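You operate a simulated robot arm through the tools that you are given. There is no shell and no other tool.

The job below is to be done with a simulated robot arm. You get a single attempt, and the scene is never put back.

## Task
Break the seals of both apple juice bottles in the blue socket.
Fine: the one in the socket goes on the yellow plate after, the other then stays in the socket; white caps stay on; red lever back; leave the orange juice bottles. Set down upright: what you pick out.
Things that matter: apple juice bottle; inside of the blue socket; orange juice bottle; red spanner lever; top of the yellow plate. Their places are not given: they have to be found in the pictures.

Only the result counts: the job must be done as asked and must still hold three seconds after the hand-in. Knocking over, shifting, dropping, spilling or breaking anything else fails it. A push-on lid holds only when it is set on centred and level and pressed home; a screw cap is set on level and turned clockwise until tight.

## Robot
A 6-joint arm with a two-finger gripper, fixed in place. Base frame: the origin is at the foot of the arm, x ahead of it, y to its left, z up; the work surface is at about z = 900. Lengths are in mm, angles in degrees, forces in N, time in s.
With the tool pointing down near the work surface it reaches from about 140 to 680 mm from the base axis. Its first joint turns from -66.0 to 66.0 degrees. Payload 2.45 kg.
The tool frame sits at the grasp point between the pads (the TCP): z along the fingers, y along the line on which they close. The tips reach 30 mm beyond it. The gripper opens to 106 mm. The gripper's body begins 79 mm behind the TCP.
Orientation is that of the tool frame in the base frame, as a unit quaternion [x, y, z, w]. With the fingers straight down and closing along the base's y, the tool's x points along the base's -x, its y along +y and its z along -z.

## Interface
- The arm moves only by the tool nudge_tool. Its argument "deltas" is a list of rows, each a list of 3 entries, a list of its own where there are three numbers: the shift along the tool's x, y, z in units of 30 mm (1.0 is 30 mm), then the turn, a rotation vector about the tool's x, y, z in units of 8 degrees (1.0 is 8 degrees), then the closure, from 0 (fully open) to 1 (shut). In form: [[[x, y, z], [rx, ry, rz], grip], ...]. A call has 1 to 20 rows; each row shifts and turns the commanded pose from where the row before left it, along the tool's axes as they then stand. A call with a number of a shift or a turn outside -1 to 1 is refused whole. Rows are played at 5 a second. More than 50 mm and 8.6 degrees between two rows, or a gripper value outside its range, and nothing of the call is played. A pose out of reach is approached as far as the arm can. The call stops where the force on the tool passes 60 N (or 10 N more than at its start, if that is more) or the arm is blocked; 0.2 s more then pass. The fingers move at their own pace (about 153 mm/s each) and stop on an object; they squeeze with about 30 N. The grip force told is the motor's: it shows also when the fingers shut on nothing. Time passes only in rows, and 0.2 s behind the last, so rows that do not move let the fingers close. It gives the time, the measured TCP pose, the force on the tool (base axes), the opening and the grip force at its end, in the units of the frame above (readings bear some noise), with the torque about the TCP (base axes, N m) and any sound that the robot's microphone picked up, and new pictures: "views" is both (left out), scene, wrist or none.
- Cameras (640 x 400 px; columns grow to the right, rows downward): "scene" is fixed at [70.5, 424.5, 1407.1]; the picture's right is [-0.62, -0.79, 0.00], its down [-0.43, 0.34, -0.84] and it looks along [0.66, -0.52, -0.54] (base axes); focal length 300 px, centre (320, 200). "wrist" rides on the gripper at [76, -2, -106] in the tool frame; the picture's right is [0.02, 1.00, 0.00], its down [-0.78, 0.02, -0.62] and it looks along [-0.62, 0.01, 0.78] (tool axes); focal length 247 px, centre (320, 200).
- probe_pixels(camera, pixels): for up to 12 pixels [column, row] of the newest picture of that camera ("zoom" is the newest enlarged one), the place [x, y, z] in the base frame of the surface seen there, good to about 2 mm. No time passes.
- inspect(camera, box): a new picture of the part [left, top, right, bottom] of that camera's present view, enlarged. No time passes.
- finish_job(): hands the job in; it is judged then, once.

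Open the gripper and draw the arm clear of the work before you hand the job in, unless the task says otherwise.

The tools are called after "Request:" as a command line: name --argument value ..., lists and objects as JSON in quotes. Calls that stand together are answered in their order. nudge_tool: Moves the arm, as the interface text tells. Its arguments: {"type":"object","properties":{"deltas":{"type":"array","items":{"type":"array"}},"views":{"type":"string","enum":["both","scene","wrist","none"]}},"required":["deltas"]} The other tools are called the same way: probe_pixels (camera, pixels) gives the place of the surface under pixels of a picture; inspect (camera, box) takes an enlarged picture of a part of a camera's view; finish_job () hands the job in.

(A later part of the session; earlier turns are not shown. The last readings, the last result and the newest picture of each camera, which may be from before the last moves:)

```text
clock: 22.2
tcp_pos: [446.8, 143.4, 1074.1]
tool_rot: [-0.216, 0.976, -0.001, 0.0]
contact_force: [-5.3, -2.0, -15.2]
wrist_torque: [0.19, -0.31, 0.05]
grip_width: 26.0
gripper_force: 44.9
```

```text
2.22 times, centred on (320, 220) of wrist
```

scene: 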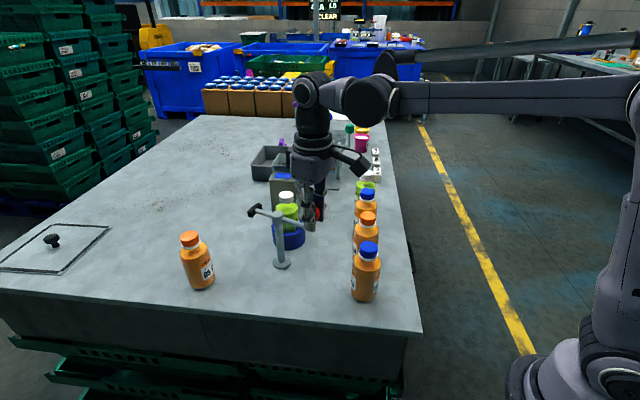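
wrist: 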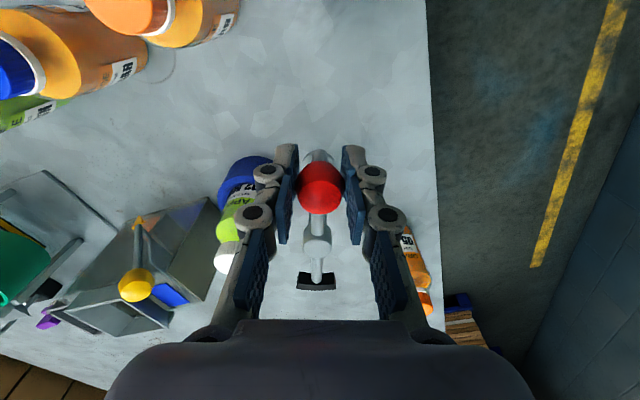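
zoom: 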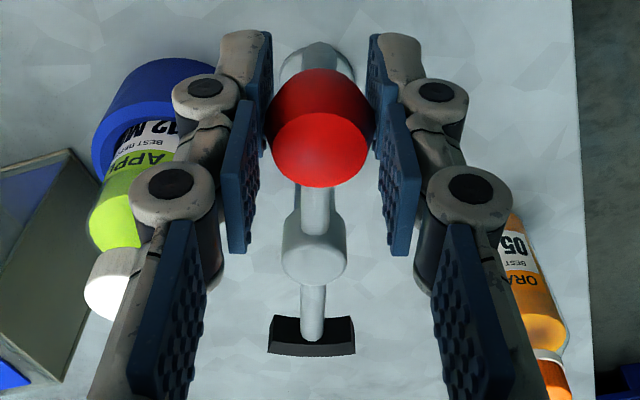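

The lever is back home with the TCP at (446.8,143.4), the same as when I took it. I open the gripper and rise clear.

Request:
nudge_tool --deltas '[[[0, 0, 0], [0, 0, 0], 0.4], [[0, 0, 0], [0, 0, 0], 0.4], [[0, 0, -0.8], [0, 0, 0], 0.4], [[0, 0, -1], [0, 0, 0], 0.4], [[0, 0, -1], [0, 0, 0], 0.4], [[0, 0, -1], [0, 0, 0], 0], [[0, 0, -1], [0, 0, 0], 0], [[0, 0, 0], [0, 0, 0], 0]]' --views "both"

Request:
inspect --camera "scene" --box '[240, 160, 340, 280]'

Request:
inspect --camera "wrist" --box '[200, 80, 420, 240]'

```text
clock: 24.0
tcp_pos: [446.4, 144.1, 1218.0]
tool_rot: [-0.215, 0.977, 0.0, 0.0]
contact_force: [-0.3, 0.9, -0.8]
wrist_torque: [-0.01, 0.0, -0.01]
grip_width: 106.0
gripper_force: 0.1
```

scene: 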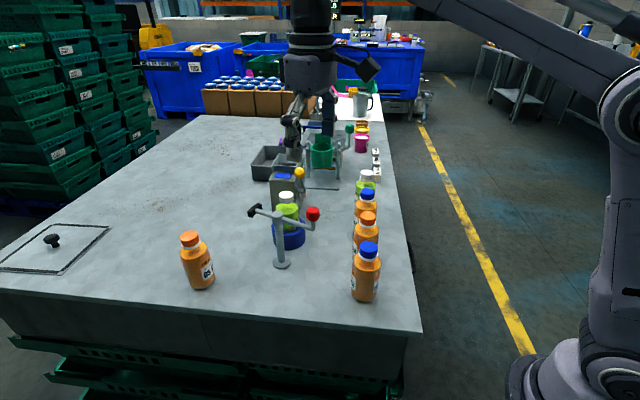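
wrist: 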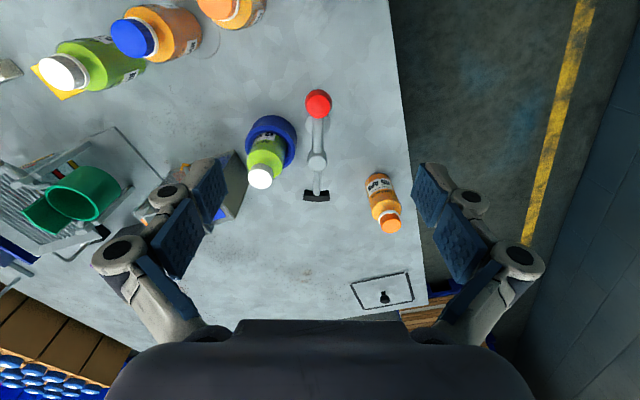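

```text
3.33 times, centred on (290, 220) of scene
```

zoom: 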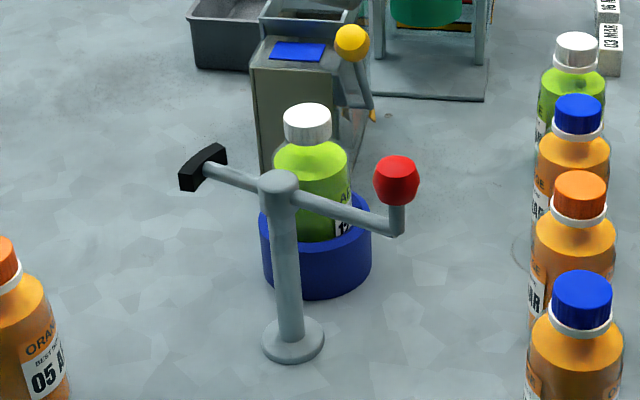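

```text
2.50 times, centred on (310, 160) of wrist
```

zoom: 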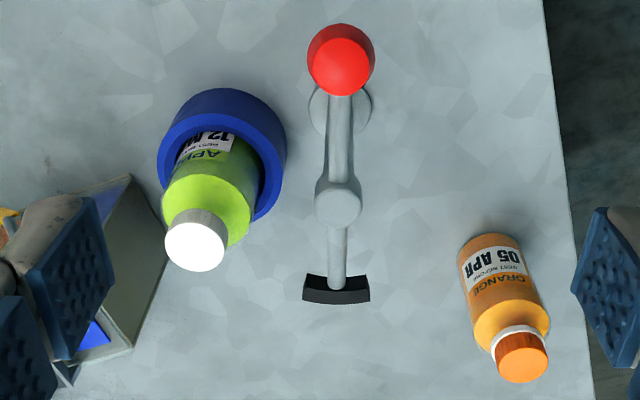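

Lever released at home, bottle 1 is still upright with its cap. I probe the socket rim, bottle body, and the nearby grey box to plan the grasp.

Request:
probe_pixels --camera "scene" --pixels '[[270, 178], [271, 200], [297, 180], [299, 173], [304, 230], [276, 247], [287, 250], [302, 221], [285, 207], [293, 210], [280, 210], [291, 222]]'

Request:
probe_pixels --camera "zoom" --pixels '[[165, 130], [285, 150], [228, 95], [258, 212], [165, 236], [130, 178], [150, 290], [195, 245], [180, 190], [250, 190], [215, 210], [160, 160]]'

```text
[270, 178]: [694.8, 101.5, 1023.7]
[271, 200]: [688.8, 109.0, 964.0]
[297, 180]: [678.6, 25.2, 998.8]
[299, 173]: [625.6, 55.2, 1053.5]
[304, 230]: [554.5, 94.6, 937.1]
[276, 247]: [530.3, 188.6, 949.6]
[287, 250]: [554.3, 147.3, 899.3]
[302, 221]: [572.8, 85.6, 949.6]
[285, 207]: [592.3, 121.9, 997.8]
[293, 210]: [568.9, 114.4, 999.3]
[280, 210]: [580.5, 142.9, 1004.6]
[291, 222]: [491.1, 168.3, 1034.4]
```

```text
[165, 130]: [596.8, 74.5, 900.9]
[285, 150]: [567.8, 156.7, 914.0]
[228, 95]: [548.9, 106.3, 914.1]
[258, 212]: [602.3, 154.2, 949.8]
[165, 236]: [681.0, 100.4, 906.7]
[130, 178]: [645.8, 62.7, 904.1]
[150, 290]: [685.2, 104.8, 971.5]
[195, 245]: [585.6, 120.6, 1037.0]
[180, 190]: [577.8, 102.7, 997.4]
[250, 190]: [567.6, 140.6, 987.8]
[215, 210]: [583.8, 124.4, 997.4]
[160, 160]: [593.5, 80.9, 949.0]
```

The socket rim is at z≈949.5, the bottle body has a radius of about 30 mm up to z≈988, and a yellow knob stands near (626,55,1053). Before picking, I go above the second bottle to measure the yellow plate properly.

Request:
nudge_tool --deltas '[[[0, 0, 0], [0, 0, 1], 0], [[0, 0, 0], [0, 0, 1], 0], [[0, 0, 0], [0, 0, 1], 0], [[0, 0, 0], [0, 0, 1], 0], [[0, 0, 0], [0, 0, 1], 0], [[0, 0, 0], [0, 0, 1], 0], [[0, 0, 0], [0, 0, 1], 0], [[0, 0, 0], [0, 0, 1], 0], [[0, 0, 0], [0, 0, 1], 0], [[0, 0, 0], [0, 0, 0.23], 0], [[-0.915, -0.499, -0.09], [0, 0, 0], 0], [[-0.915, -0.499, -0.09], [0, 0, 0], 0], [[-0.915, -0.499, -0.09], [0, 0, 0], 0], [[-0.915, -0.499, -0.09], [0, 0, 0], 0], [[-0.915, -0.499, -0.09], [0, 0, 0], 0], [[-0.915, -0.499, -0.09], [0, 0, 0], 0], [[-0.915, -0.499, -0.09], [0, 0, 0], 0], [[-0.915, -0.499, -0.09], [0, 0, 0], 0], [[0, 0, 0], [0, 0, 0], 0]]' --views "both"

```text
clock: 28.0
tcp_pos: [501.5, -100.1, 1239.8]
tool_rot: [0.415, 0.91, 0.0, 0.0]
contact_force: [1.0, 0.8, 0.1]
wrist_torque: [-0.03, 0.0, 0.03]
grip_width: 105.9
gripper_force: 0.0
```

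scene: 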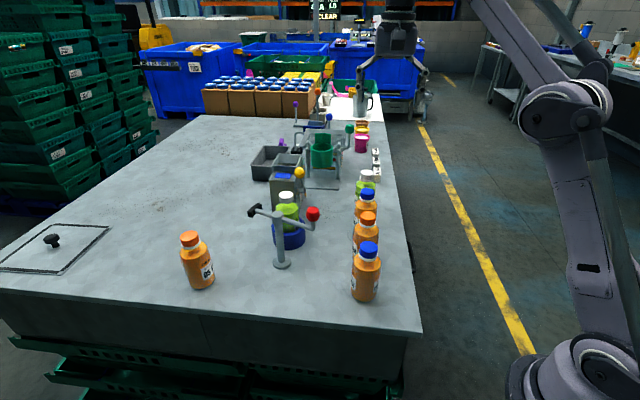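
wrist: 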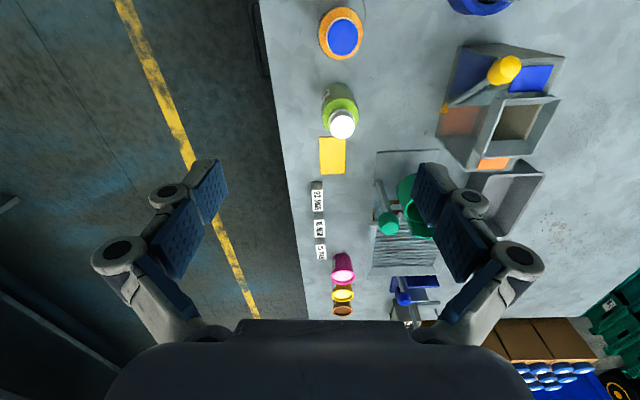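

The yellow plate is now fully visible at (319–346, 137–174). I enlarge and probe its corners and bottle 2.

Request:
inspect --camera "wrist" --box '[270, 60, 430, 200]'

Request:
probe_pixels --camera "wrist" --pixels '[[321, 139], [345, 142], [344, 172], [321, 172], [332, 155], [341, 124], [336, 118], [318, 190], [314, 140], [351, 155], [332, 178], [388, 223]]'

```text
2.86 times, centred on (350, 130) of wrist
```

zoom: 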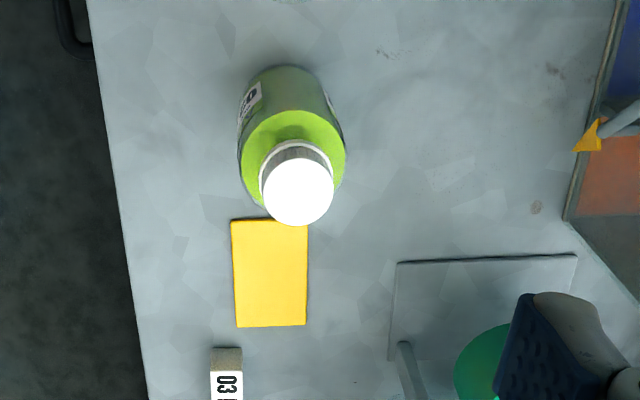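

```text
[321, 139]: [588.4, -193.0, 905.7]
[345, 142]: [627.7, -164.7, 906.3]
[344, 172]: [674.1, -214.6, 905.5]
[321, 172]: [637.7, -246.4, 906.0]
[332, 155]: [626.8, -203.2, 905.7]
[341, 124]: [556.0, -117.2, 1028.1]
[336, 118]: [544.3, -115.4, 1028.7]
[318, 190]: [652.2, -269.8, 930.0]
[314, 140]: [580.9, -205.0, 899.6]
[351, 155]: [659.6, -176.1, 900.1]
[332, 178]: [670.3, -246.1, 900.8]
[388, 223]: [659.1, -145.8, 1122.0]
```

The plate is about 50 × 76 mm with its top at z≈905.7. I probe near its exact corners to get the centre, and the bottle's base outline.

Request:
probe_pixels --camera "zoom" --pixels '[[234, 223], [305, 229], [304, 323], [238, 324], [269, 272], [298, 192], [264, 190], [332, 188], [228, 370], [243, 150], [341, 150], [290, 110]]'

Request:
inspect --camera "scene" --box '[335, 140, 405, 210]'

```text
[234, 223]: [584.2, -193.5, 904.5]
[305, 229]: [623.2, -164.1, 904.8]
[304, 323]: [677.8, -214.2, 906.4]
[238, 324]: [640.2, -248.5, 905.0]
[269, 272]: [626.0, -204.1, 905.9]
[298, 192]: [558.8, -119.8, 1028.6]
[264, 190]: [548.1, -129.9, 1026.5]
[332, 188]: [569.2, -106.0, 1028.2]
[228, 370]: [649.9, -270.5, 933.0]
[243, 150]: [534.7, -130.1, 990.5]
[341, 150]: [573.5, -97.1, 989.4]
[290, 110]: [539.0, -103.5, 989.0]
```

```text
5.71 times, centred on (370, 175) of scene
```

zoom: 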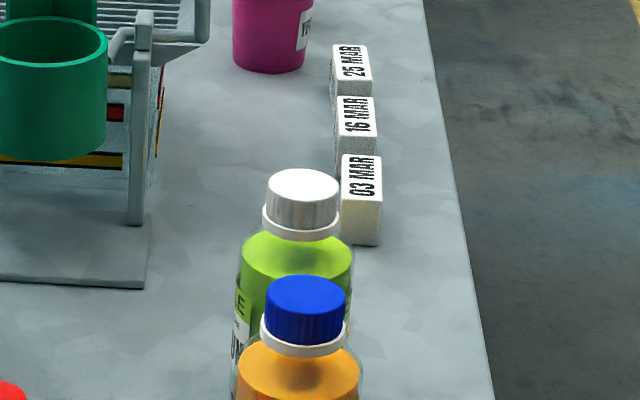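

The plate centre is about (630,-204,905.7). A probe hit a green knob near (659,-146) at z≈1122, which could be in the way, so I check its position and size.

Request:
inspect --camera "wrist" --box '[360, 160, 460, 300]'

Request:
probe_pixels --camera "wrist" --pixels '[[388, 222], [380, 222], [396, 222], [388, 214], [388, 232], [380, 192], [405, 195], [412, 240], [376, 240], [375, 265], [404, 298]]'

Request:
probe_pixels --camera "scene" --pixels '[[349, 128], [349, 125], [346, 129], [352, 129], [320, 140], [312, 139], [331, 139], [341, 150], [299, 173], [299, 169], [303, 173], [295, 173]]'

```text
2.86 times, centred on (410, 230) of wrist
```

zoom: 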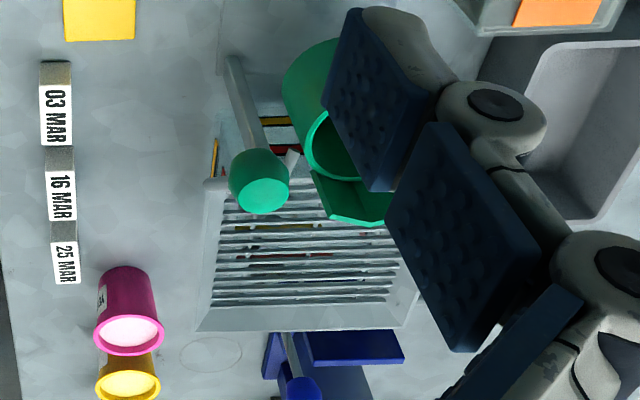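

```text
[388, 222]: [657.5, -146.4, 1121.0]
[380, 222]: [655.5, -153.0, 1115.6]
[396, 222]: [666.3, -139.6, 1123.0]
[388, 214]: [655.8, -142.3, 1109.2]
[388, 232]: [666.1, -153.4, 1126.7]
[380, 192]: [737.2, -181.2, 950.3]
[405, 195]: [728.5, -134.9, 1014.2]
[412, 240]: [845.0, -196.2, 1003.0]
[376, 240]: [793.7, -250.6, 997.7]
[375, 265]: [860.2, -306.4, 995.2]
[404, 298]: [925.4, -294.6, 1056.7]
```

```text
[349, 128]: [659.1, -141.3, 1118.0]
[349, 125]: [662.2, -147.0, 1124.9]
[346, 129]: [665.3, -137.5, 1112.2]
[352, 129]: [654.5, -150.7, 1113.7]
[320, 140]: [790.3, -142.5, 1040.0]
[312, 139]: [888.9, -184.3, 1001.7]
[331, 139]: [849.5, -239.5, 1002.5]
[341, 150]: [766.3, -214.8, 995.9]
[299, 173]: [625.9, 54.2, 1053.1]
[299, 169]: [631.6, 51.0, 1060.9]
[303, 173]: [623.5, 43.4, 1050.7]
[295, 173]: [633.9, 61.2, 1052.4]
```

The green knob is near (663,-145) with its top at z≈1127, and the yellow knob near (632,52) with its top at 1062. I'll grasp bottle 1 at yaw 0 (clear of the lever pad and yellow knob) and place it at yaw about -60. Now I move above bottle 1.

Request:
nudge_tool --deltas '[[[0, 0, 0], [0, 0, -1], 0.22], [[0, 0, 0], [0, 0, -1], 0.22], [[0, 0, 0], [0, 0, -1], 0.22], [[0, 0, 0], [0, 0, -1], 0.22], [[0, 0, 0], [0, 0, -1], 0.22], [[0, 0, 0], [0, 0, -1], 0.22], [[0, 0, 0], [0, 0, -0.128], 0.22], [[-0.356, 0.915, 0.375], [0, 0, 0], 0.22], [[-0.356, 0.915, 0.375], [0, 0, 0], 0.22], [[-0.356, 0.915, 0.375], [0, 0, 0], 0.22], [[-0.356, 0.915, 0.375], [0, 0, 0], 0.22], [[-0.356, 0.915, 0.375], [0, 0, 0], 0.22], [[-0.356, 0.915, 0.375], [0, 0, 0], 0.22], [[-0.356, 0.915, 0.375], [0, 0, 0], 0.22], [[-0.356, 0.915, 0.375], [0, 0, 0], 0.22], [[0, 0, 0], [0, 0, 0], 0.22]]' --views "both"

```text
clock: 31.4
tcp_pos: [584.6, 121.0, 1148.0]
tool_rot: [0.001, 1.0, 0.0, 0.0]
contact_force: [0.1, -0.1, 1.1]
wrist_torque: [0.02, 0.03, 0.01]
grip_width: 82.7
gripper_force: 0.0
```

scene: 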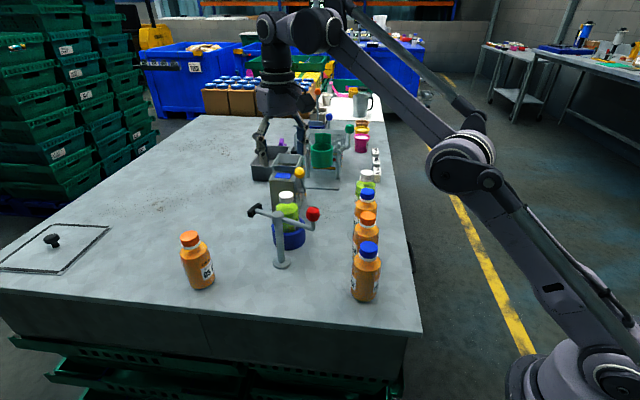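
wrist: 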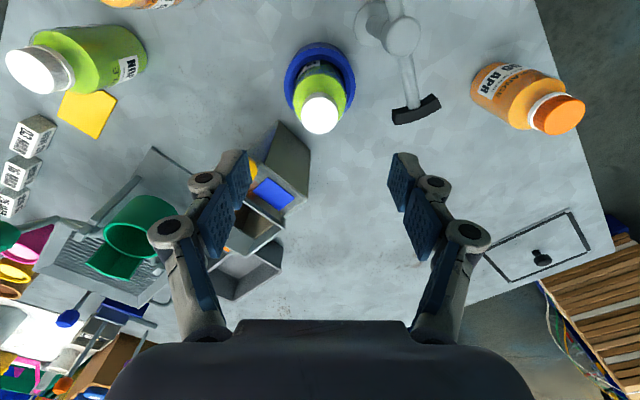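

The cap (319,115) is almost exactly below the TCP (expected row ≈114). I probe the cap and socket for fine alignment.

Request:
inspect --camera "wrist" --box '[260, 30, 380, 150]'

Request:
probe_pixels --camera "zoom" --pixels '[[317, 285], [260, 285], [372, 285], [317, 250], [317, 330], [225, 150], [405, 150], [315, 55], [240, 190], [395, 190], [210, 150], [425, 150]]'

```text
3.33 times, centred on (320, 90) of wrist
```

zoom: 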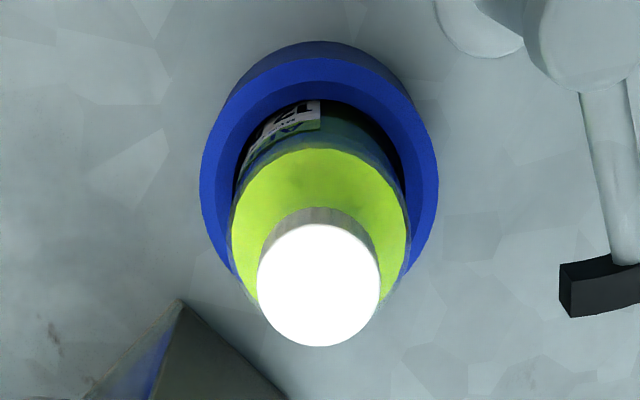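

```text
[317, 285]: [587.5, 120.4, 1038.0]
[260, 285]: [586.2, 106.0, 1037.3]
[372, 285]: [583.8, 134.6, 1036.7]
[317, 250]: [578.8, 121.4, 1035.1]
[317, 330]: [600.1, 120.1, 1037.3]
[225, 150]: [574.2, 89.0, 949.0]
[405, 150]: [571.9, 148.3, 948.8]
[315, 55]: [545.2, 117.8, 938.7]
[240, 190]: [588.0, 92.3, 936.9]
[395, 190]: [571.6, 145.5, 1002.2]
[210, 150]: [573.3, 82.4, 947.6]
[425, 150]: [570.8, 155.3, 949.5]
```

The cap centre is (587.5,120.3), within 2 mm of the TCP. I descend around the bottle towards z≈1001 with the fingers at 83 mm opening.

Request:
nudge_tool --deltas '[[[-0.03, -0.01, 0.98], [0, 0, 0], 0.22], [[0, 0, 0.98], [0, 0, 0], 0.22], [[0, 0, 0.98], [0, 0, 0], 0.22], [[0, 0, 0.98], [0, 0, 0], 0.22], [[0, 0, 0.98], [0, 0, 0], 0.22], [[0, 0, 0], [0, 0, 0], 0.22]]' --views "both"

Request:
inspect --camera "scene" --box '[230, 130, 350, 270]'

```text
clock: 32.8
tcp_pos: [589.0, 118.7, 1002.5]
tool_rot: [0.001, 1.0, 0.0, -0.001]
contact_force: [-0.3, 0.8, -1.0]
wrist_torque: [-0.01, -0.01, 0.0]
grip_width: 82.5
gripper_force: 0.1
```

scene: 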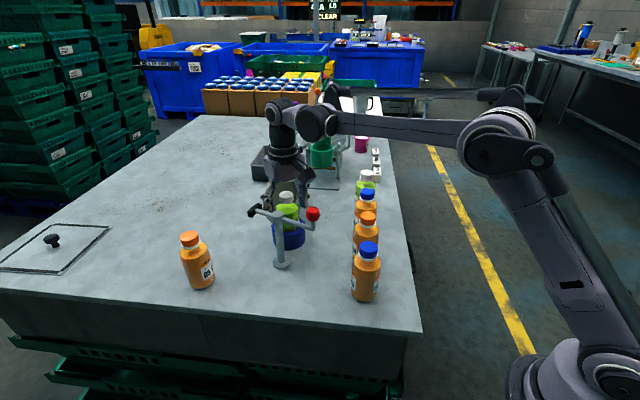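
wrist: 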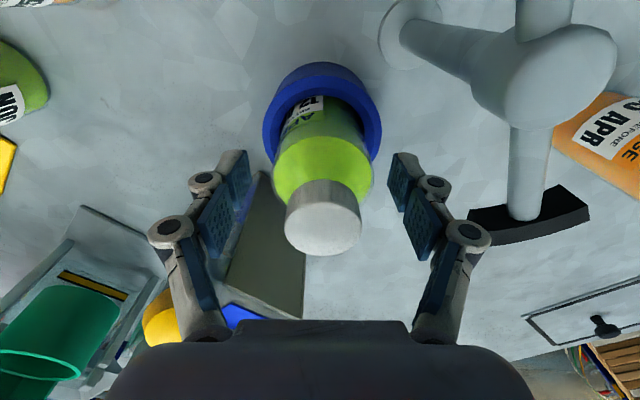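

```text
2.86 times, centred on (290, 200) of scene
```

zoom: 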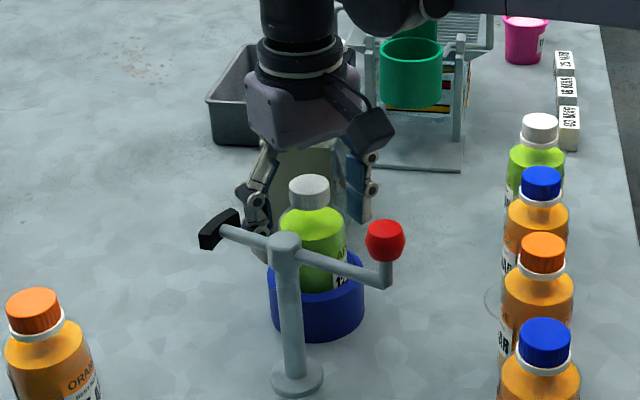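

The fingers stand on either side of the bottle without touching the pad or socket. I go 15 mm lower (tips ≈957, above the rim at 949.5) and close on the body.

Request:
nudge_tool --deltas '[[[0, 0, 0.25], [0, 0, 0], 0.22], [[0, 0, 0.25], [0, 0, 0], 0.22], [[0, 0, 0], [0, 0, 0], 1], [[0, 0, 0], [0, 0, 0], 1], [[0, 0, 0], [0, 0, 0], 1]]' --views "both"

Request:
inspect --camera "scene" --box '[230, 150, 350, 270]'

```text
clock: 34.0
tcp_pos: [589.2, 119.2, 987.7]
tool_rot: [-0.001, 1.0, 0.0, -0.001]
contact_force: [-0.6, 2.5, 10.7]
wrist_torque: [0.22, 0.06, -0.07]
grip_width: 54.8
gripper_force: 29.9
```

scene: 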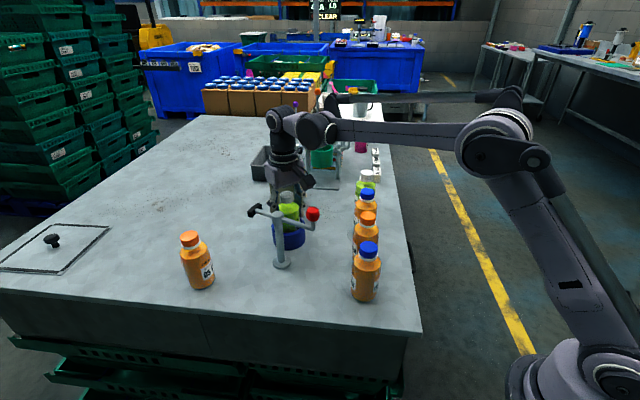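
wrist: 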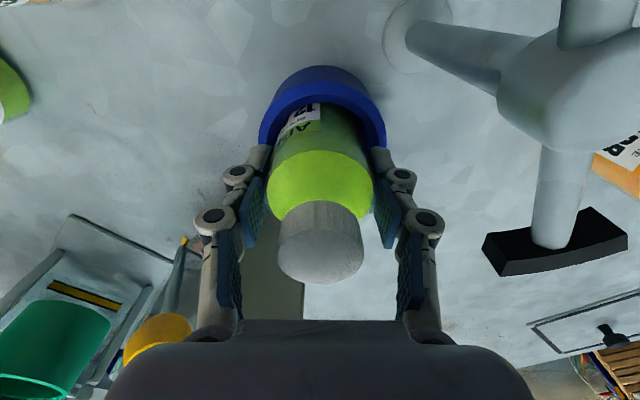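

```text
3.33 times, centred on (290, 210) of scene
```

zoom: 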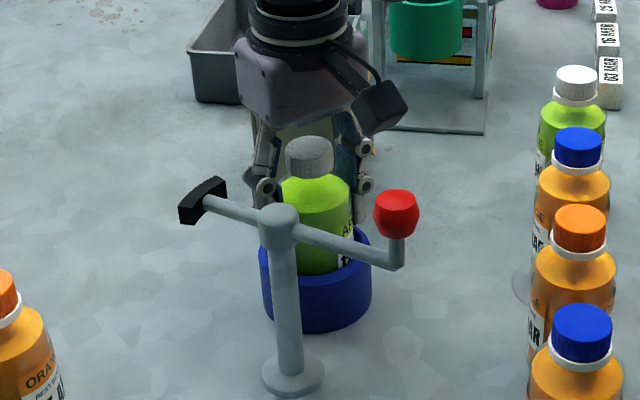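

The bottle is gripped (opening 54.8 mm, 30 N). I lift slowly and check that it comes out straight.

Request:
nudge_tool --deltas '[[[0, 0, -0.2], [0, 0, 0], 1], [[0, 0, -0.3], [0, 0, 0], 1], [[0, 0, -0.4], [0, 0, 0], 1], [[0, 0, 0], [0, 0, 0], 1]]' --views "both"

Request:
inspect --camera "scene" --box '[230, 150, 350, 270]'

```text
clock: 35.0
tcp_pos: [587.4, 118.6, 1013.3]
tool_rot: [0.0, 1.0, 0.0, 0.0]
contact_force: [-0.5, 0.6, -0.7]
wrist_torque: [-0.01, 0.03, 0.0]
grip_width: 54.8
gripper_force: 30.1
```

scene: 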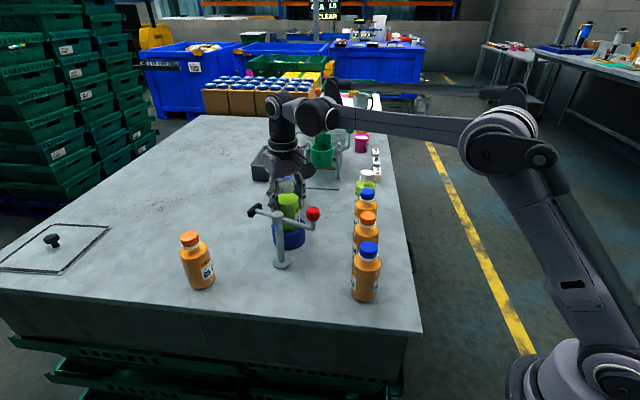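
wrist: 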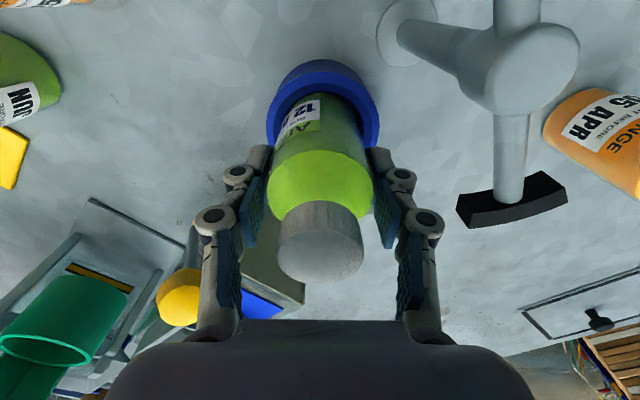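

```text
3.33 times, centred on (290, 210) of scene
```

zoom: 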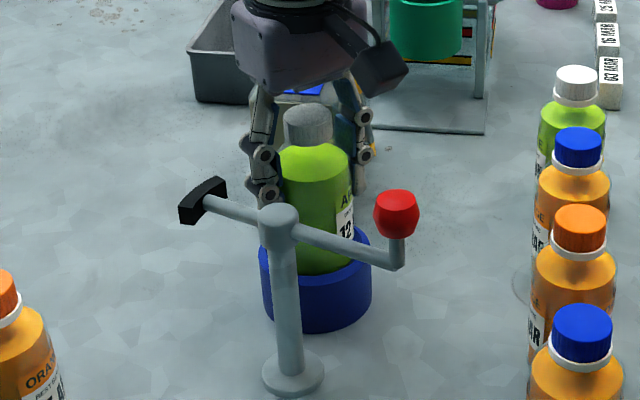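

The bottle rises straight out of the socket (label and level steady). I lift it to z≈1205 and carry it toward (540,-200), clear of the green knob.

Request:
nudge_tool --deltas '[[[0, 0, -0.9], [0, 0, 0], 1], [[0, 0, -0.92], [0, 0, 0], 1], [[0, 0, -0.92], [0, 0, 0], 1], [[0, 0, -0.92], [0, 0, 0], 1], [[0, 0, -0.92], [0, 0, 0], 1], [[0, 0, -0.92], [0, 0, 0], 1], [[0, 0, -0.92], [0, 0, 0], 1], [[0.142, -0.967, 0], [0, 0, 0], 1], [[0.142, -0.967, 0], [0, 0, 0], 1], [[0.142, -0.967, 0], [0, 0, 0], 1], [[0.142, -0.967, 0], [0, 0, 0], 1], [[0.142, -0.967, 0], [0, 0, 0], 1], [[0.142, -0.967, 0], [0, 0, 0], 1], [[0.142, -0.967, 0], [0, 0, 0], 1], [[0.142, -0.967, 0], [0, 0, 0], 1], [[0.142, -0.967, 0], [0, 0, 0], 1], [[0.142, -0.967, 0], [0, 0, 0], 1], [[0.142, -0.967, 0], [0, 0, 0], 1], [[0, 0, 0], [0, 0, 0], 1]]' --views "both"

```text
clock: 39.0
tcp_pos: [514.3, -207.0, 1178.8]
tool_rot: [0.0, 1.0, 0.0, 0.0]
contact_force: [-0.9, -0.2, -2.3]
wrist_torque: [0.02, -0.01, -0.02]
grip_width: 54.8
gripper_force: 29.8
out of reach, approached as far as the arm can: row 5, 6, 7
```

scene: 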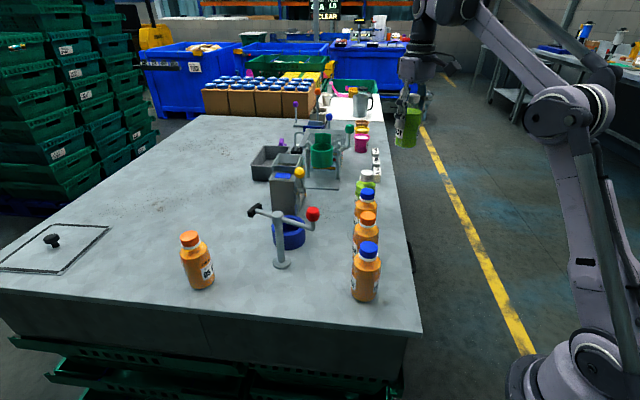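
wrist: 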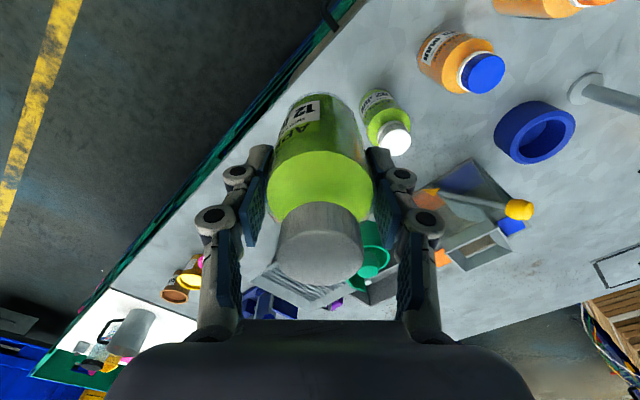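

Some high rows were out of reach, but the bottle is held upright at (514,-207,1179) and everything else is undisturbed. I turn to yaw -60° and descend beside the plate at about (540,-235,1010).

Request:
nudge_tool --deltas '[[[0, 0, 0], [0, 0, -1], 1], [[0, 0, 0], [0, 0, -1], 1], [[0, 0, 0], [0, 0, -1], 1], [[0, 0, 0], [0, 0, -1], 1], [[0, 0, 0], [0, 0, -1], 1], [[0, 0, 0], [0, 0, -1], 1], [[0, 0, 0], [0, 0, -1], 1], [[0, 0, 0], [0, 0, -0.5], 1], [[0.063, -0.202, 0.938], [0, 0, 0], 1], [[0.063, -0.202, 0.938], [0, 0, 0], 1], [[0.063, -0.202, 0.938], [0, 0, 0], 1], [[0.063, -0.202, 0.938], [0, 0, 0], 1], [[0.063, -0.202, 0.938], [0, 0, 0], 1], [[0, 0, 0], [0, 0, 0], 1]]' --views "both"

```text
clock: 42.0
tcp_pos: [540.2, -228.2, 1036.1]
tool_rot: [-0.5, 0.866, 0.0, -0.001]
contact_force: [-0.1, -0.4, -2.3]
wrist_torque: [-0.01, 0.0, -0.01]
grip_width: 54.6
gripper_force: 30.2
```

scene: 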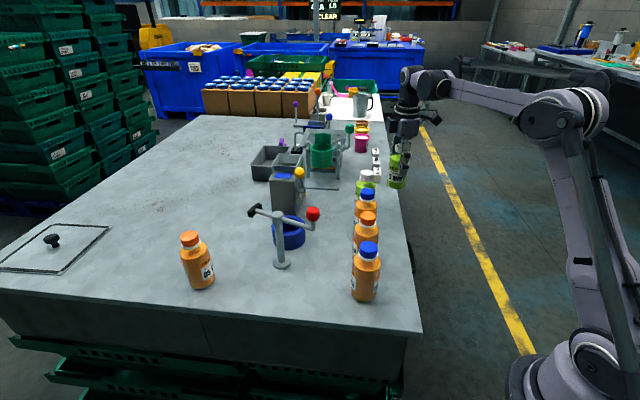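
wrist: 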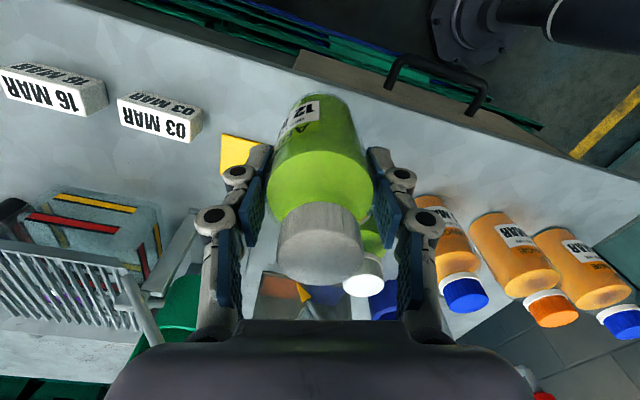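

The held bottle is at (540,-228,1036) with its bottom about 50 mm above the plate top; the plate's corner shows at (240,150). I move over to the plate centre (630,-204) horizontally.

Request:
nudge_tool --deltas '[[[-0.55, -0.547, 0], [0, 0, 0], 1], [[-0.55, -0.547, 0], [0, 0, 0], 1], [[-0.55, -0.547, 0], [0, 0, 0], 1], [[-0.55, -0.547, 0], [0, 0, 0], 1], [[0, 0, 0], [0, 0, 0], 1]]' --views "both"

Request:
inspect --camera "scene" --box '[320, 100, 440, 220]'

```text
clock: 43.2
tcp_pos: [617.8, -208.1, 1037.4]
tool_rot: [-0.5, 0.866, 0.001, 0.0]
contact_force: [0.3, 0.6, -2.1]
wrist_torque: [-0.03, 0.02, -0.01]
grip_width: 54.6
gripper_force: 30.2
out of reach, approached as far as the arm can: row 4
```

scene: 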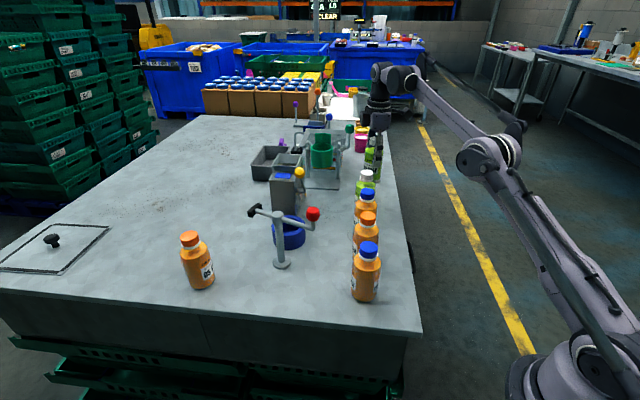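
wrist: 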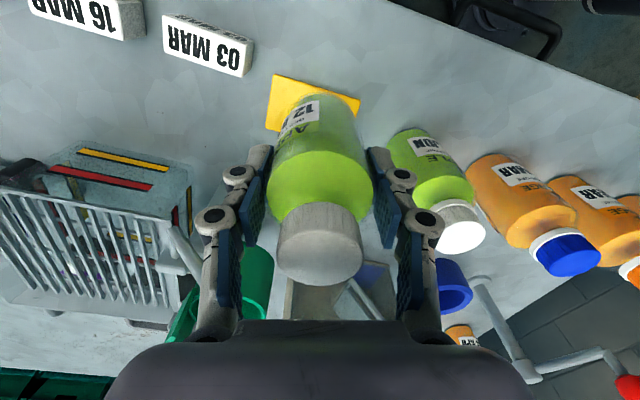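

```text
3.33 times, centred on (380, 160) of scene
```

zoom: 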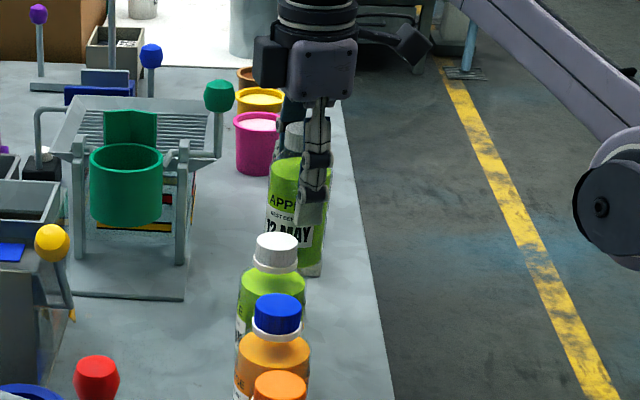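

The last row was at the reach limit for this height (TCP 617.8,-208,1037). I go 30 mm lower, where reach is longer, then complete the shift to the plate centre.

Request:
nudge_tool --deltas '[[[0, 0, 0.5], [0, 0, 0], 1], [[0, 0, 0.5], [0, 0, 0], 1], [[-0.16, -0.142, 0], [0, 0, 0], 1], [[-0.16, -0.142, 0], [0, 0, 0], 1], [[0, 0, 0], [0, 0, 0], 1]]' --views "both"

Request:
inspect --camera "wrist" --box '[240, 40, 400, 160]'

Request:
inspect --camera "scene" --box '[340, 110, 420, 200]'

```text
clock: 44.4
tcp_pos: [630.0, -203.6, 1008.4]
tool_rot: [-0.5, 0.866, 0.0, 0.0]
contact_force: [-0.3, -0.8, -1.9]
wrist_torque: [0.02, -0.02, -0.02]
grip_width: 54.7
gripper_force: 30.5
```

scene: 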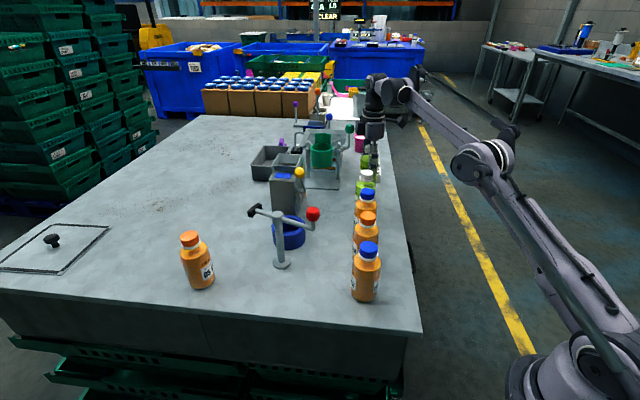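
wrist: 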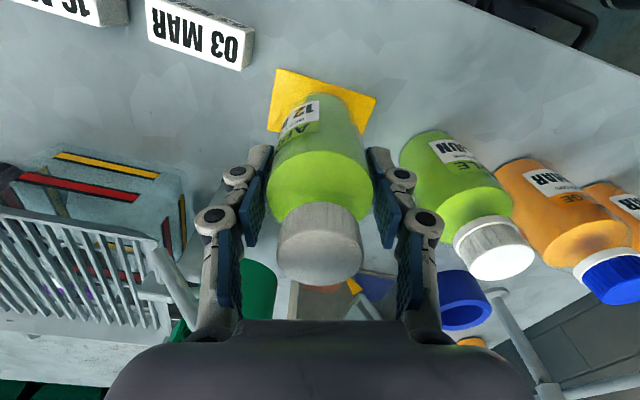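

```text
3.33 times, centred on (320, 100) of wrist
```

zoom: 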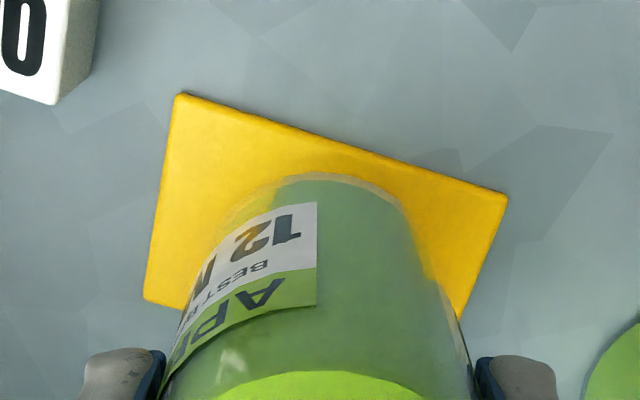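

```text
4.44 times, centred on (380, 155) of scene
```

zoom: 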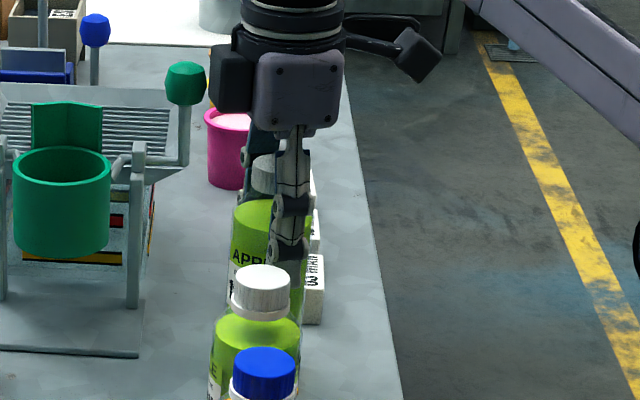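

The bottle is centred above the plate at TCP (630,-203.6,1008.4), and contact is expected near TCP z≈985. I lower 18 mm, then will creep.

Request:
nudge_tool --deltas '[[[0, 0, 0.3], [0, 0, 0], 1], [[0, 0, 0.3], [0, 0, 0], 1], [[0, 0, 0.06], [0, 0, 0], 1], [[0, 0, 0], [0, 0, 0], 1]]' --views "wrist"

Request:
inspect --camera "wrist" --box '[240, 40, 400, 160]'

```text
clock: 45.4
tcp_pos: [630.3, -203.3, 988.6]
tool_rot: [-0.5, 0.866, 0.0, 0.0]
contact_force: [-0.2, -0.5, -1.9]
wrist_torque: [-0.01, -0.02, -0.05]
grip_width: 54.3
gripper_force: 30.5
```

wrist: 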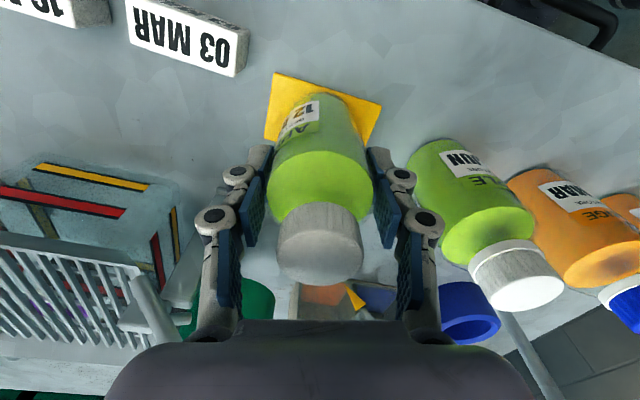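

```text
3.33 times, centred on (320, 100) of wrist
```

zoom: 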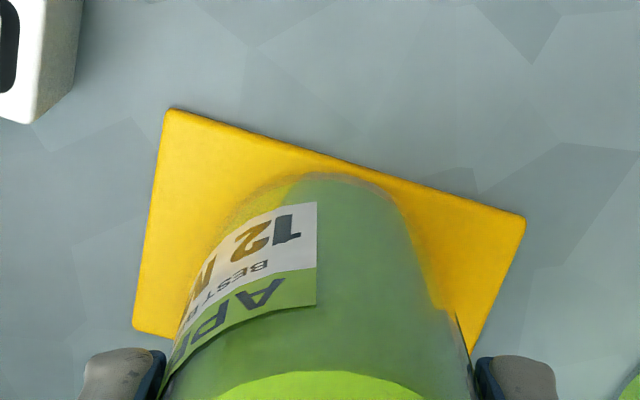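

The bottle is a few mm above the plate. I probe the visible plate corners to check centring before touching down.

Request:
probe_pixels --camera "zoom" --pixels '[[174, 114], [519, 219], [140, 327], [330, 162], [330, 150], [472, 335], [330, 178], [250, 210], [410, 210]]'

```text
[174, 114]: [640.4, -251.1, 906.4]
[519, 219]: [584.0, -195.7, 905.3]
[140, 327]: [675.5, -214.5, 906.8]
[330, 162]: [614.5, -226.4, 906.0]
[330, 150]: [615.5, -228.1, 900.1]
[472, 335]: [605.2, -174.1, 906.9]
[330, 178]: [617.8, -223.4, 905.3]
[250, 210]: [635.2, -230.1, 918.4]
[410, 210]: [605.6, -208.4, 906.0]
```

The plate centre is (629.8,-204.7), so the bottle is centred within 1.5 mm. I creep down in about 1 mm steps until contact.

Request:
nudge_tool --deltas '[[[0.02, 0, 0.05], [0, 0, 0], 1], [[0, 0, 0.04], [0, 0, 0], 1], [[0, 0, 0], [0, 0, 0], 1]]' --views "none"

```text
clock: 46.2
tcp_pos: [629.9, -203.9, 986.3]
tool_rot: [-0.5, 0.866, 0.0, -0.001]
contact_force: [0.5, 0.2, -2.1]
wrist_torque: [0.03, -0.05, -0.01]
grip_width: 54.5
gripper_force: 30.5
```

No contact yet (the -2.1 N is the bottle's weight). I continue down 1 mm at a time.

Request:
nudge_tool --deltas '[[[0, 0, 0.035], [0, 0, 0], 1], [[0, 0, 0], [0, 0, 0], 1]]' --views "none"

Request:
nudge_tool --deltas '[[[0, 0, 0.035], [0, 0, 0], 1], [[0, 0, 0], [0, 0, 0], 1]]' --views "none"

```text
clock: 46.8
tcp_pos: [629.3, -204.7, 984.8]
tool_rot: [-0.5, 0.866, 0.0, 0.0]
contact_force: [1.4, -0.1, 3.3]
wrist_torque: [0.08, -0.06, -0.06]
grip_width: 54.3
gripper_force: 30.0
```

```text
clock: 47.4
tcp_pos: [630.2, -204.1, 985.4]
tool_rot: [-0.499, 0.866, -0.001, 0.001]
contact_force: [2.6, -2.1, 21.9]
wrist_torque: [-0.04, -0.1, -0.15]
grip_width: 54.6
gripper_force: 30.2
```

Contact at z≈985 (now +22 N). I relieve 1 mm and open the fingers.

Request:
nudge_tool --deltas '[[[0, 0, -0.025], [0, 0, 0], 1], [[0, 0, 0], [0, 0, 0], 0.25], [[0, 0, 0], [0, 0, 0], 0.25], [[0, 0, 0], [0, 0, 0], 0.25]]' --views "both"

Request:
inspect --camera "wrist" --box '[200, 40, 440, 290]'

```text
clock: 48.4
tcp_pos: [629.8, -204.8, 983.7]
tool_rot: [-0.5, 0.866, 0.001, 0.0]
contact_force: [1.1, -0.5, 0.1]
wrist_torque: [0.0, -0.01, 0.02]
grip_width: 79.4
gripper_force: 0.0
```

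scene: 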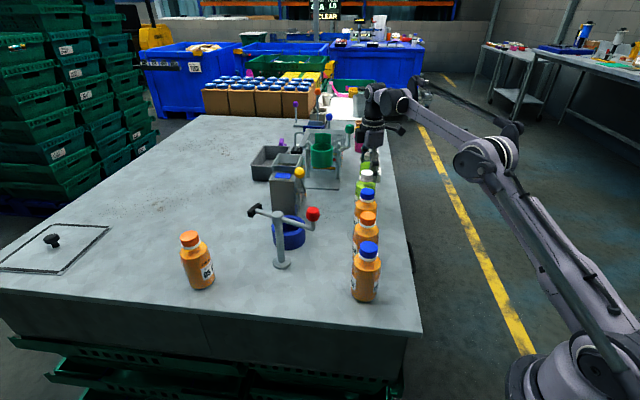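
wrist: 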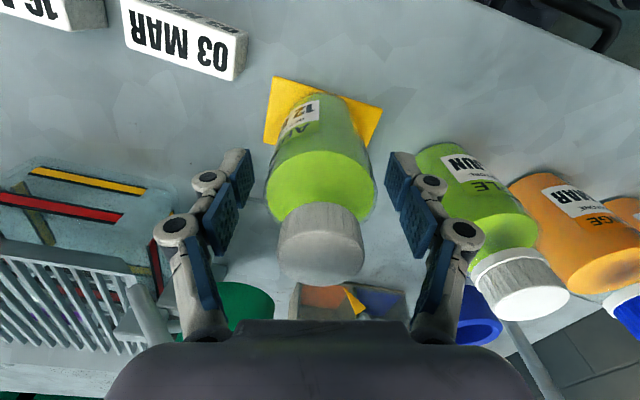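

```text
1.60 times, centred on (320, 165) of wrist
```

zoom: 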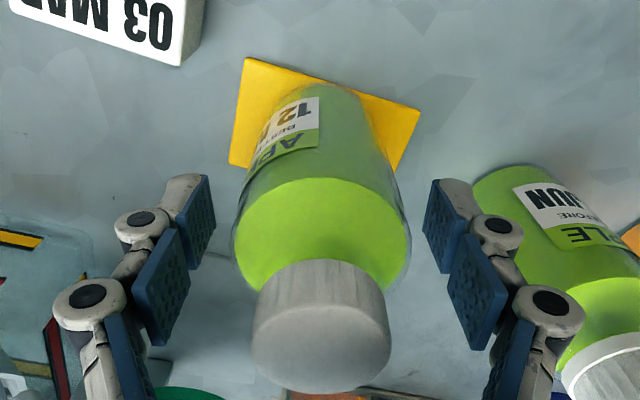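

Bottle 1 stands upright on the plate. Because vertical reach is limited here, I open fully, rise 24 mm straight, then continue upward with a slight controlled move toward the base so the fingers clear the narrower shoulder.

Request:
nudge_tool --deltas '[[[0, 0, 0], [0, 0, 0], 0], [[0, 0, 0], [0, 0, 0], 0], [[0, 0, -0.4], [0, 0, 0], 0], [[0, 0, -0.4], [0, 0, 0], 0], [[0, 0, 0], [0, 0, 0], 0]]' --views "wrist"

```text
clock: 49.6
tcp_pos: [629.9, -205.0, 1009.8]
tool_rot: [-0.499, 0.866, 0.0, 0.0]
contact_force: [-0.1, 0.3, 0.4]
wrist_torque: [-0.06, 0.02, 0.0]
grip_width: 106.0
gripper_force: 0.0
```

wrist: 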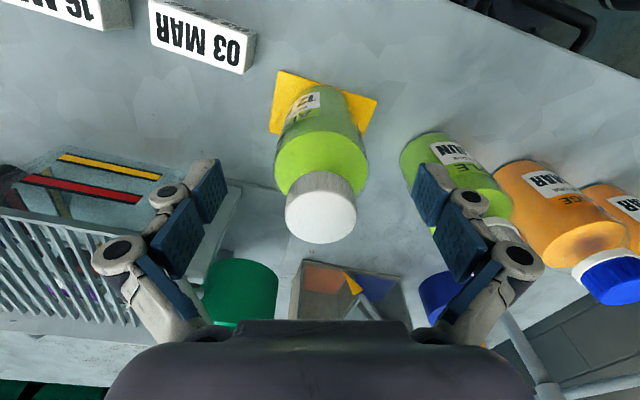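

The bottle stays put and the fingers have wide clearance on both sides. I rise with the controlled inward shift.

Request:
nudge_tool --deltas '[[[0.02, 0.1, -0.5], [0, 0, 0], 0], [[0.034, 0.163, -0.5], [0, 0, 0], 0], [[0.034, 0.19, -0.5], [0, 0, 0], 0], [[0.034, 0.19, -0.5], [0, 0, 0], 0], [[0.034, 0.163, -0.4], [0, 0, 0], 0], [[0, 0, 0], [0, 0, 0], 0]]' --views "both"

Request:
inspect --camera "scene" --box '[340, 110, 420, 210]'

```text
clock: 51.0
tcp_pos: [606.1, -196.6, 1081.1]
tool_rot: [-0.5, 0.866, 0.0, 0.0]
contact_force: [0.0, 0.5, -0.2]
wrist_torque: [0.01, 0.0, 0.02]
grip_width: 105.9
gripper_force: 0.1
```

scene: 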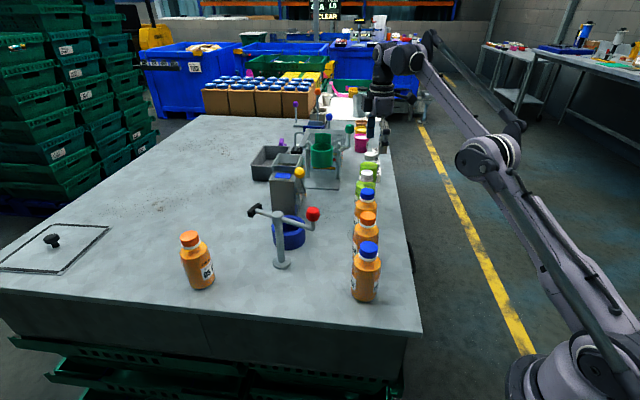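
wrist: 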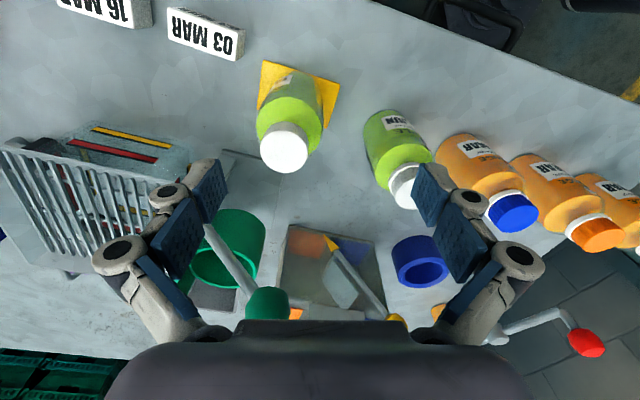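

```text
4.00 times, centred on (380, 160) of scene
```

zoom: 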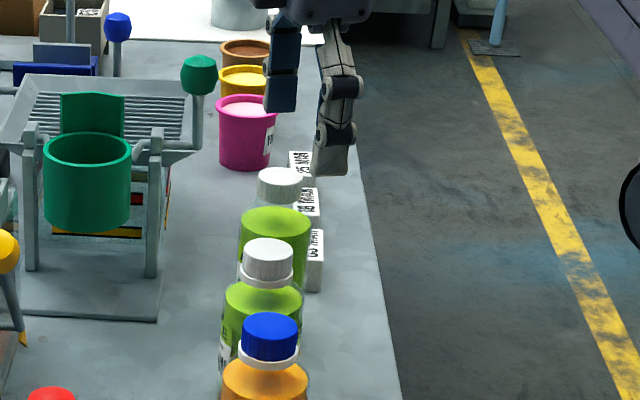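

Both apple bottles stand upright (caps at (284,147) and (404,188) in the wrist view). I move above bottle 2 at about (557.5,-118), rise to z≈1130 and turn back to yaw 0.

Request:
nudge_tool --deltas '[[[0, 0, -0.5], [0, 0, 0], 0], [[-0.365, 0.678, -0.3], [0, 0, 0], 0], [[-0.365, 0.678, -0.3], [0, 0, 0], 0], [[-0.365, 0.678, -0.3], [0, 0, 0], 0], [[-0.365, 0.678, -0.3], [0, 0, 0], 0], [[0, 0, 0], [0, 0, 1], 0.22], [[0, 0, 0], [0, 0, 1], 0.22], [[0, 0, 0], [0, 0, 1], 0.22], [[0, 0, 0], [0, 0, 1], 0.22], [[0, 0, 0], [0, 0, 1], 0.22], [[0, 0, 0], [0, 0, 1], 0.22], [[0, 0, 0], [0, 0, 1], 0.22], [[0, 0, 0], [0, 0, 0.5], 0.22], [[0, 0, 0], [0, 0, 0], 0.22]]' --views "both"

Request:
inspect --camera "wrist" --box '[240, 30, 400, 170]'

```text
clock: 54.0
tcp_pos: [555.8, -117.2, 1122.8]
tool_rot: [0.002, 1.0, -0.001, 0.0]
contact_force: [0.2, -0.8, 0.3]
wrist_torque: [-0.01, -0.02, -0.01]
grip_width: 82.4
gripper_force: 0.0
out of reach, approached as far as the arm can: row 1
```

scene: 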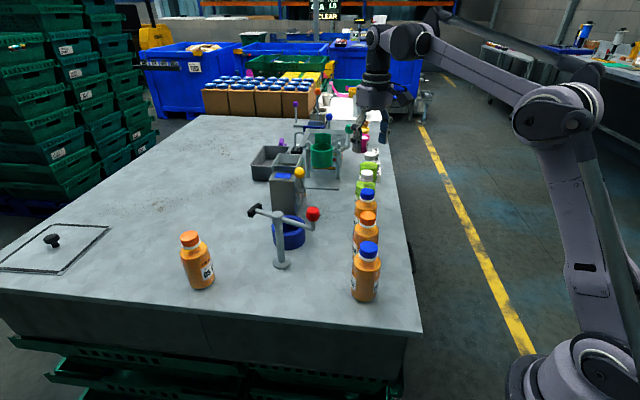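
wrist: 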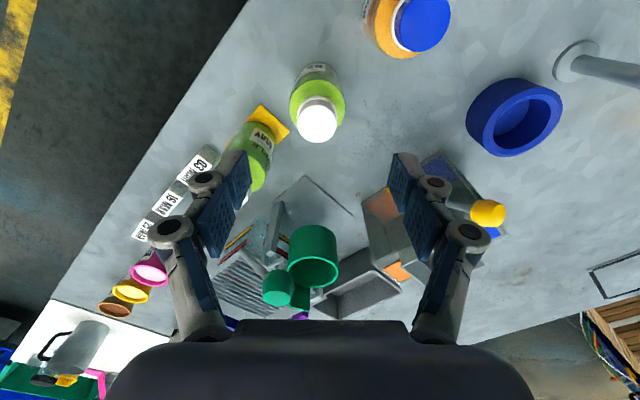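

```text
2.86 times, centred on (320, 100) of wrist
```

zoom: 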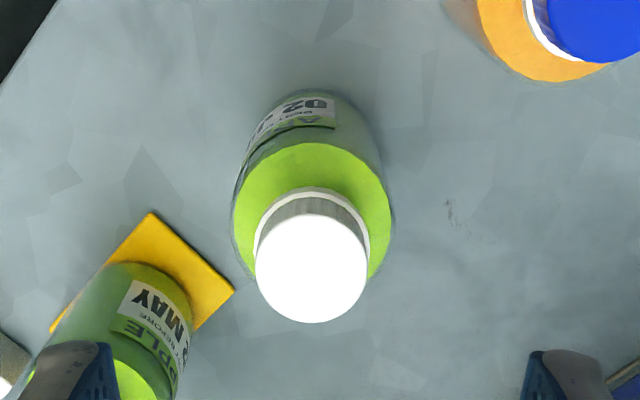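

I'm above bottle 2 with its cap at about (317,124) in the wrist view. I probe the cap for exact centring.

Request:
probe_pixels --camera "zoom" --pixels '[[311, 268], [260, 268], [362, 268], [311, 220], [311, 318], [250, 210], [375, 210], [310, 95]]'

Request:
probe_pixels --camera "wrist" --pixels '[[514, 88], [470, 118], [558, 118], [515, 153], [513, 120], [515, 79]]'

```text
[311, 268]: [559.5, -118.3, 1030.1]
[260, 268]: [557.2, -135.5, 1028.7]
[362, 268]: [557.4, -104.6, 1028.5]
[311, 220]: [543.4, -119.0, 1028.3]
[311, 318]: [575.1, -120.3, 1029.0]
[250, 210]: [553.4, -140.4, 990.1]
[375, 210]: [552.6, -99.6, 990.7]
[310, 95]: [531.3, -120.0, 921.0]
```

```text
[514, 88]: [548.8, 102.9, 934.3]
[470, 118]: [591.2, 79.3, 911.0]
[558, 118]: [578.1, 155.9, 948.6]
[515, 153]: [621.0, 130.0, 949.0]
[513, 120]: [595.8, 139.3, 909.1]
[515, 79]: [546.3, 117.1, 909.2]
```

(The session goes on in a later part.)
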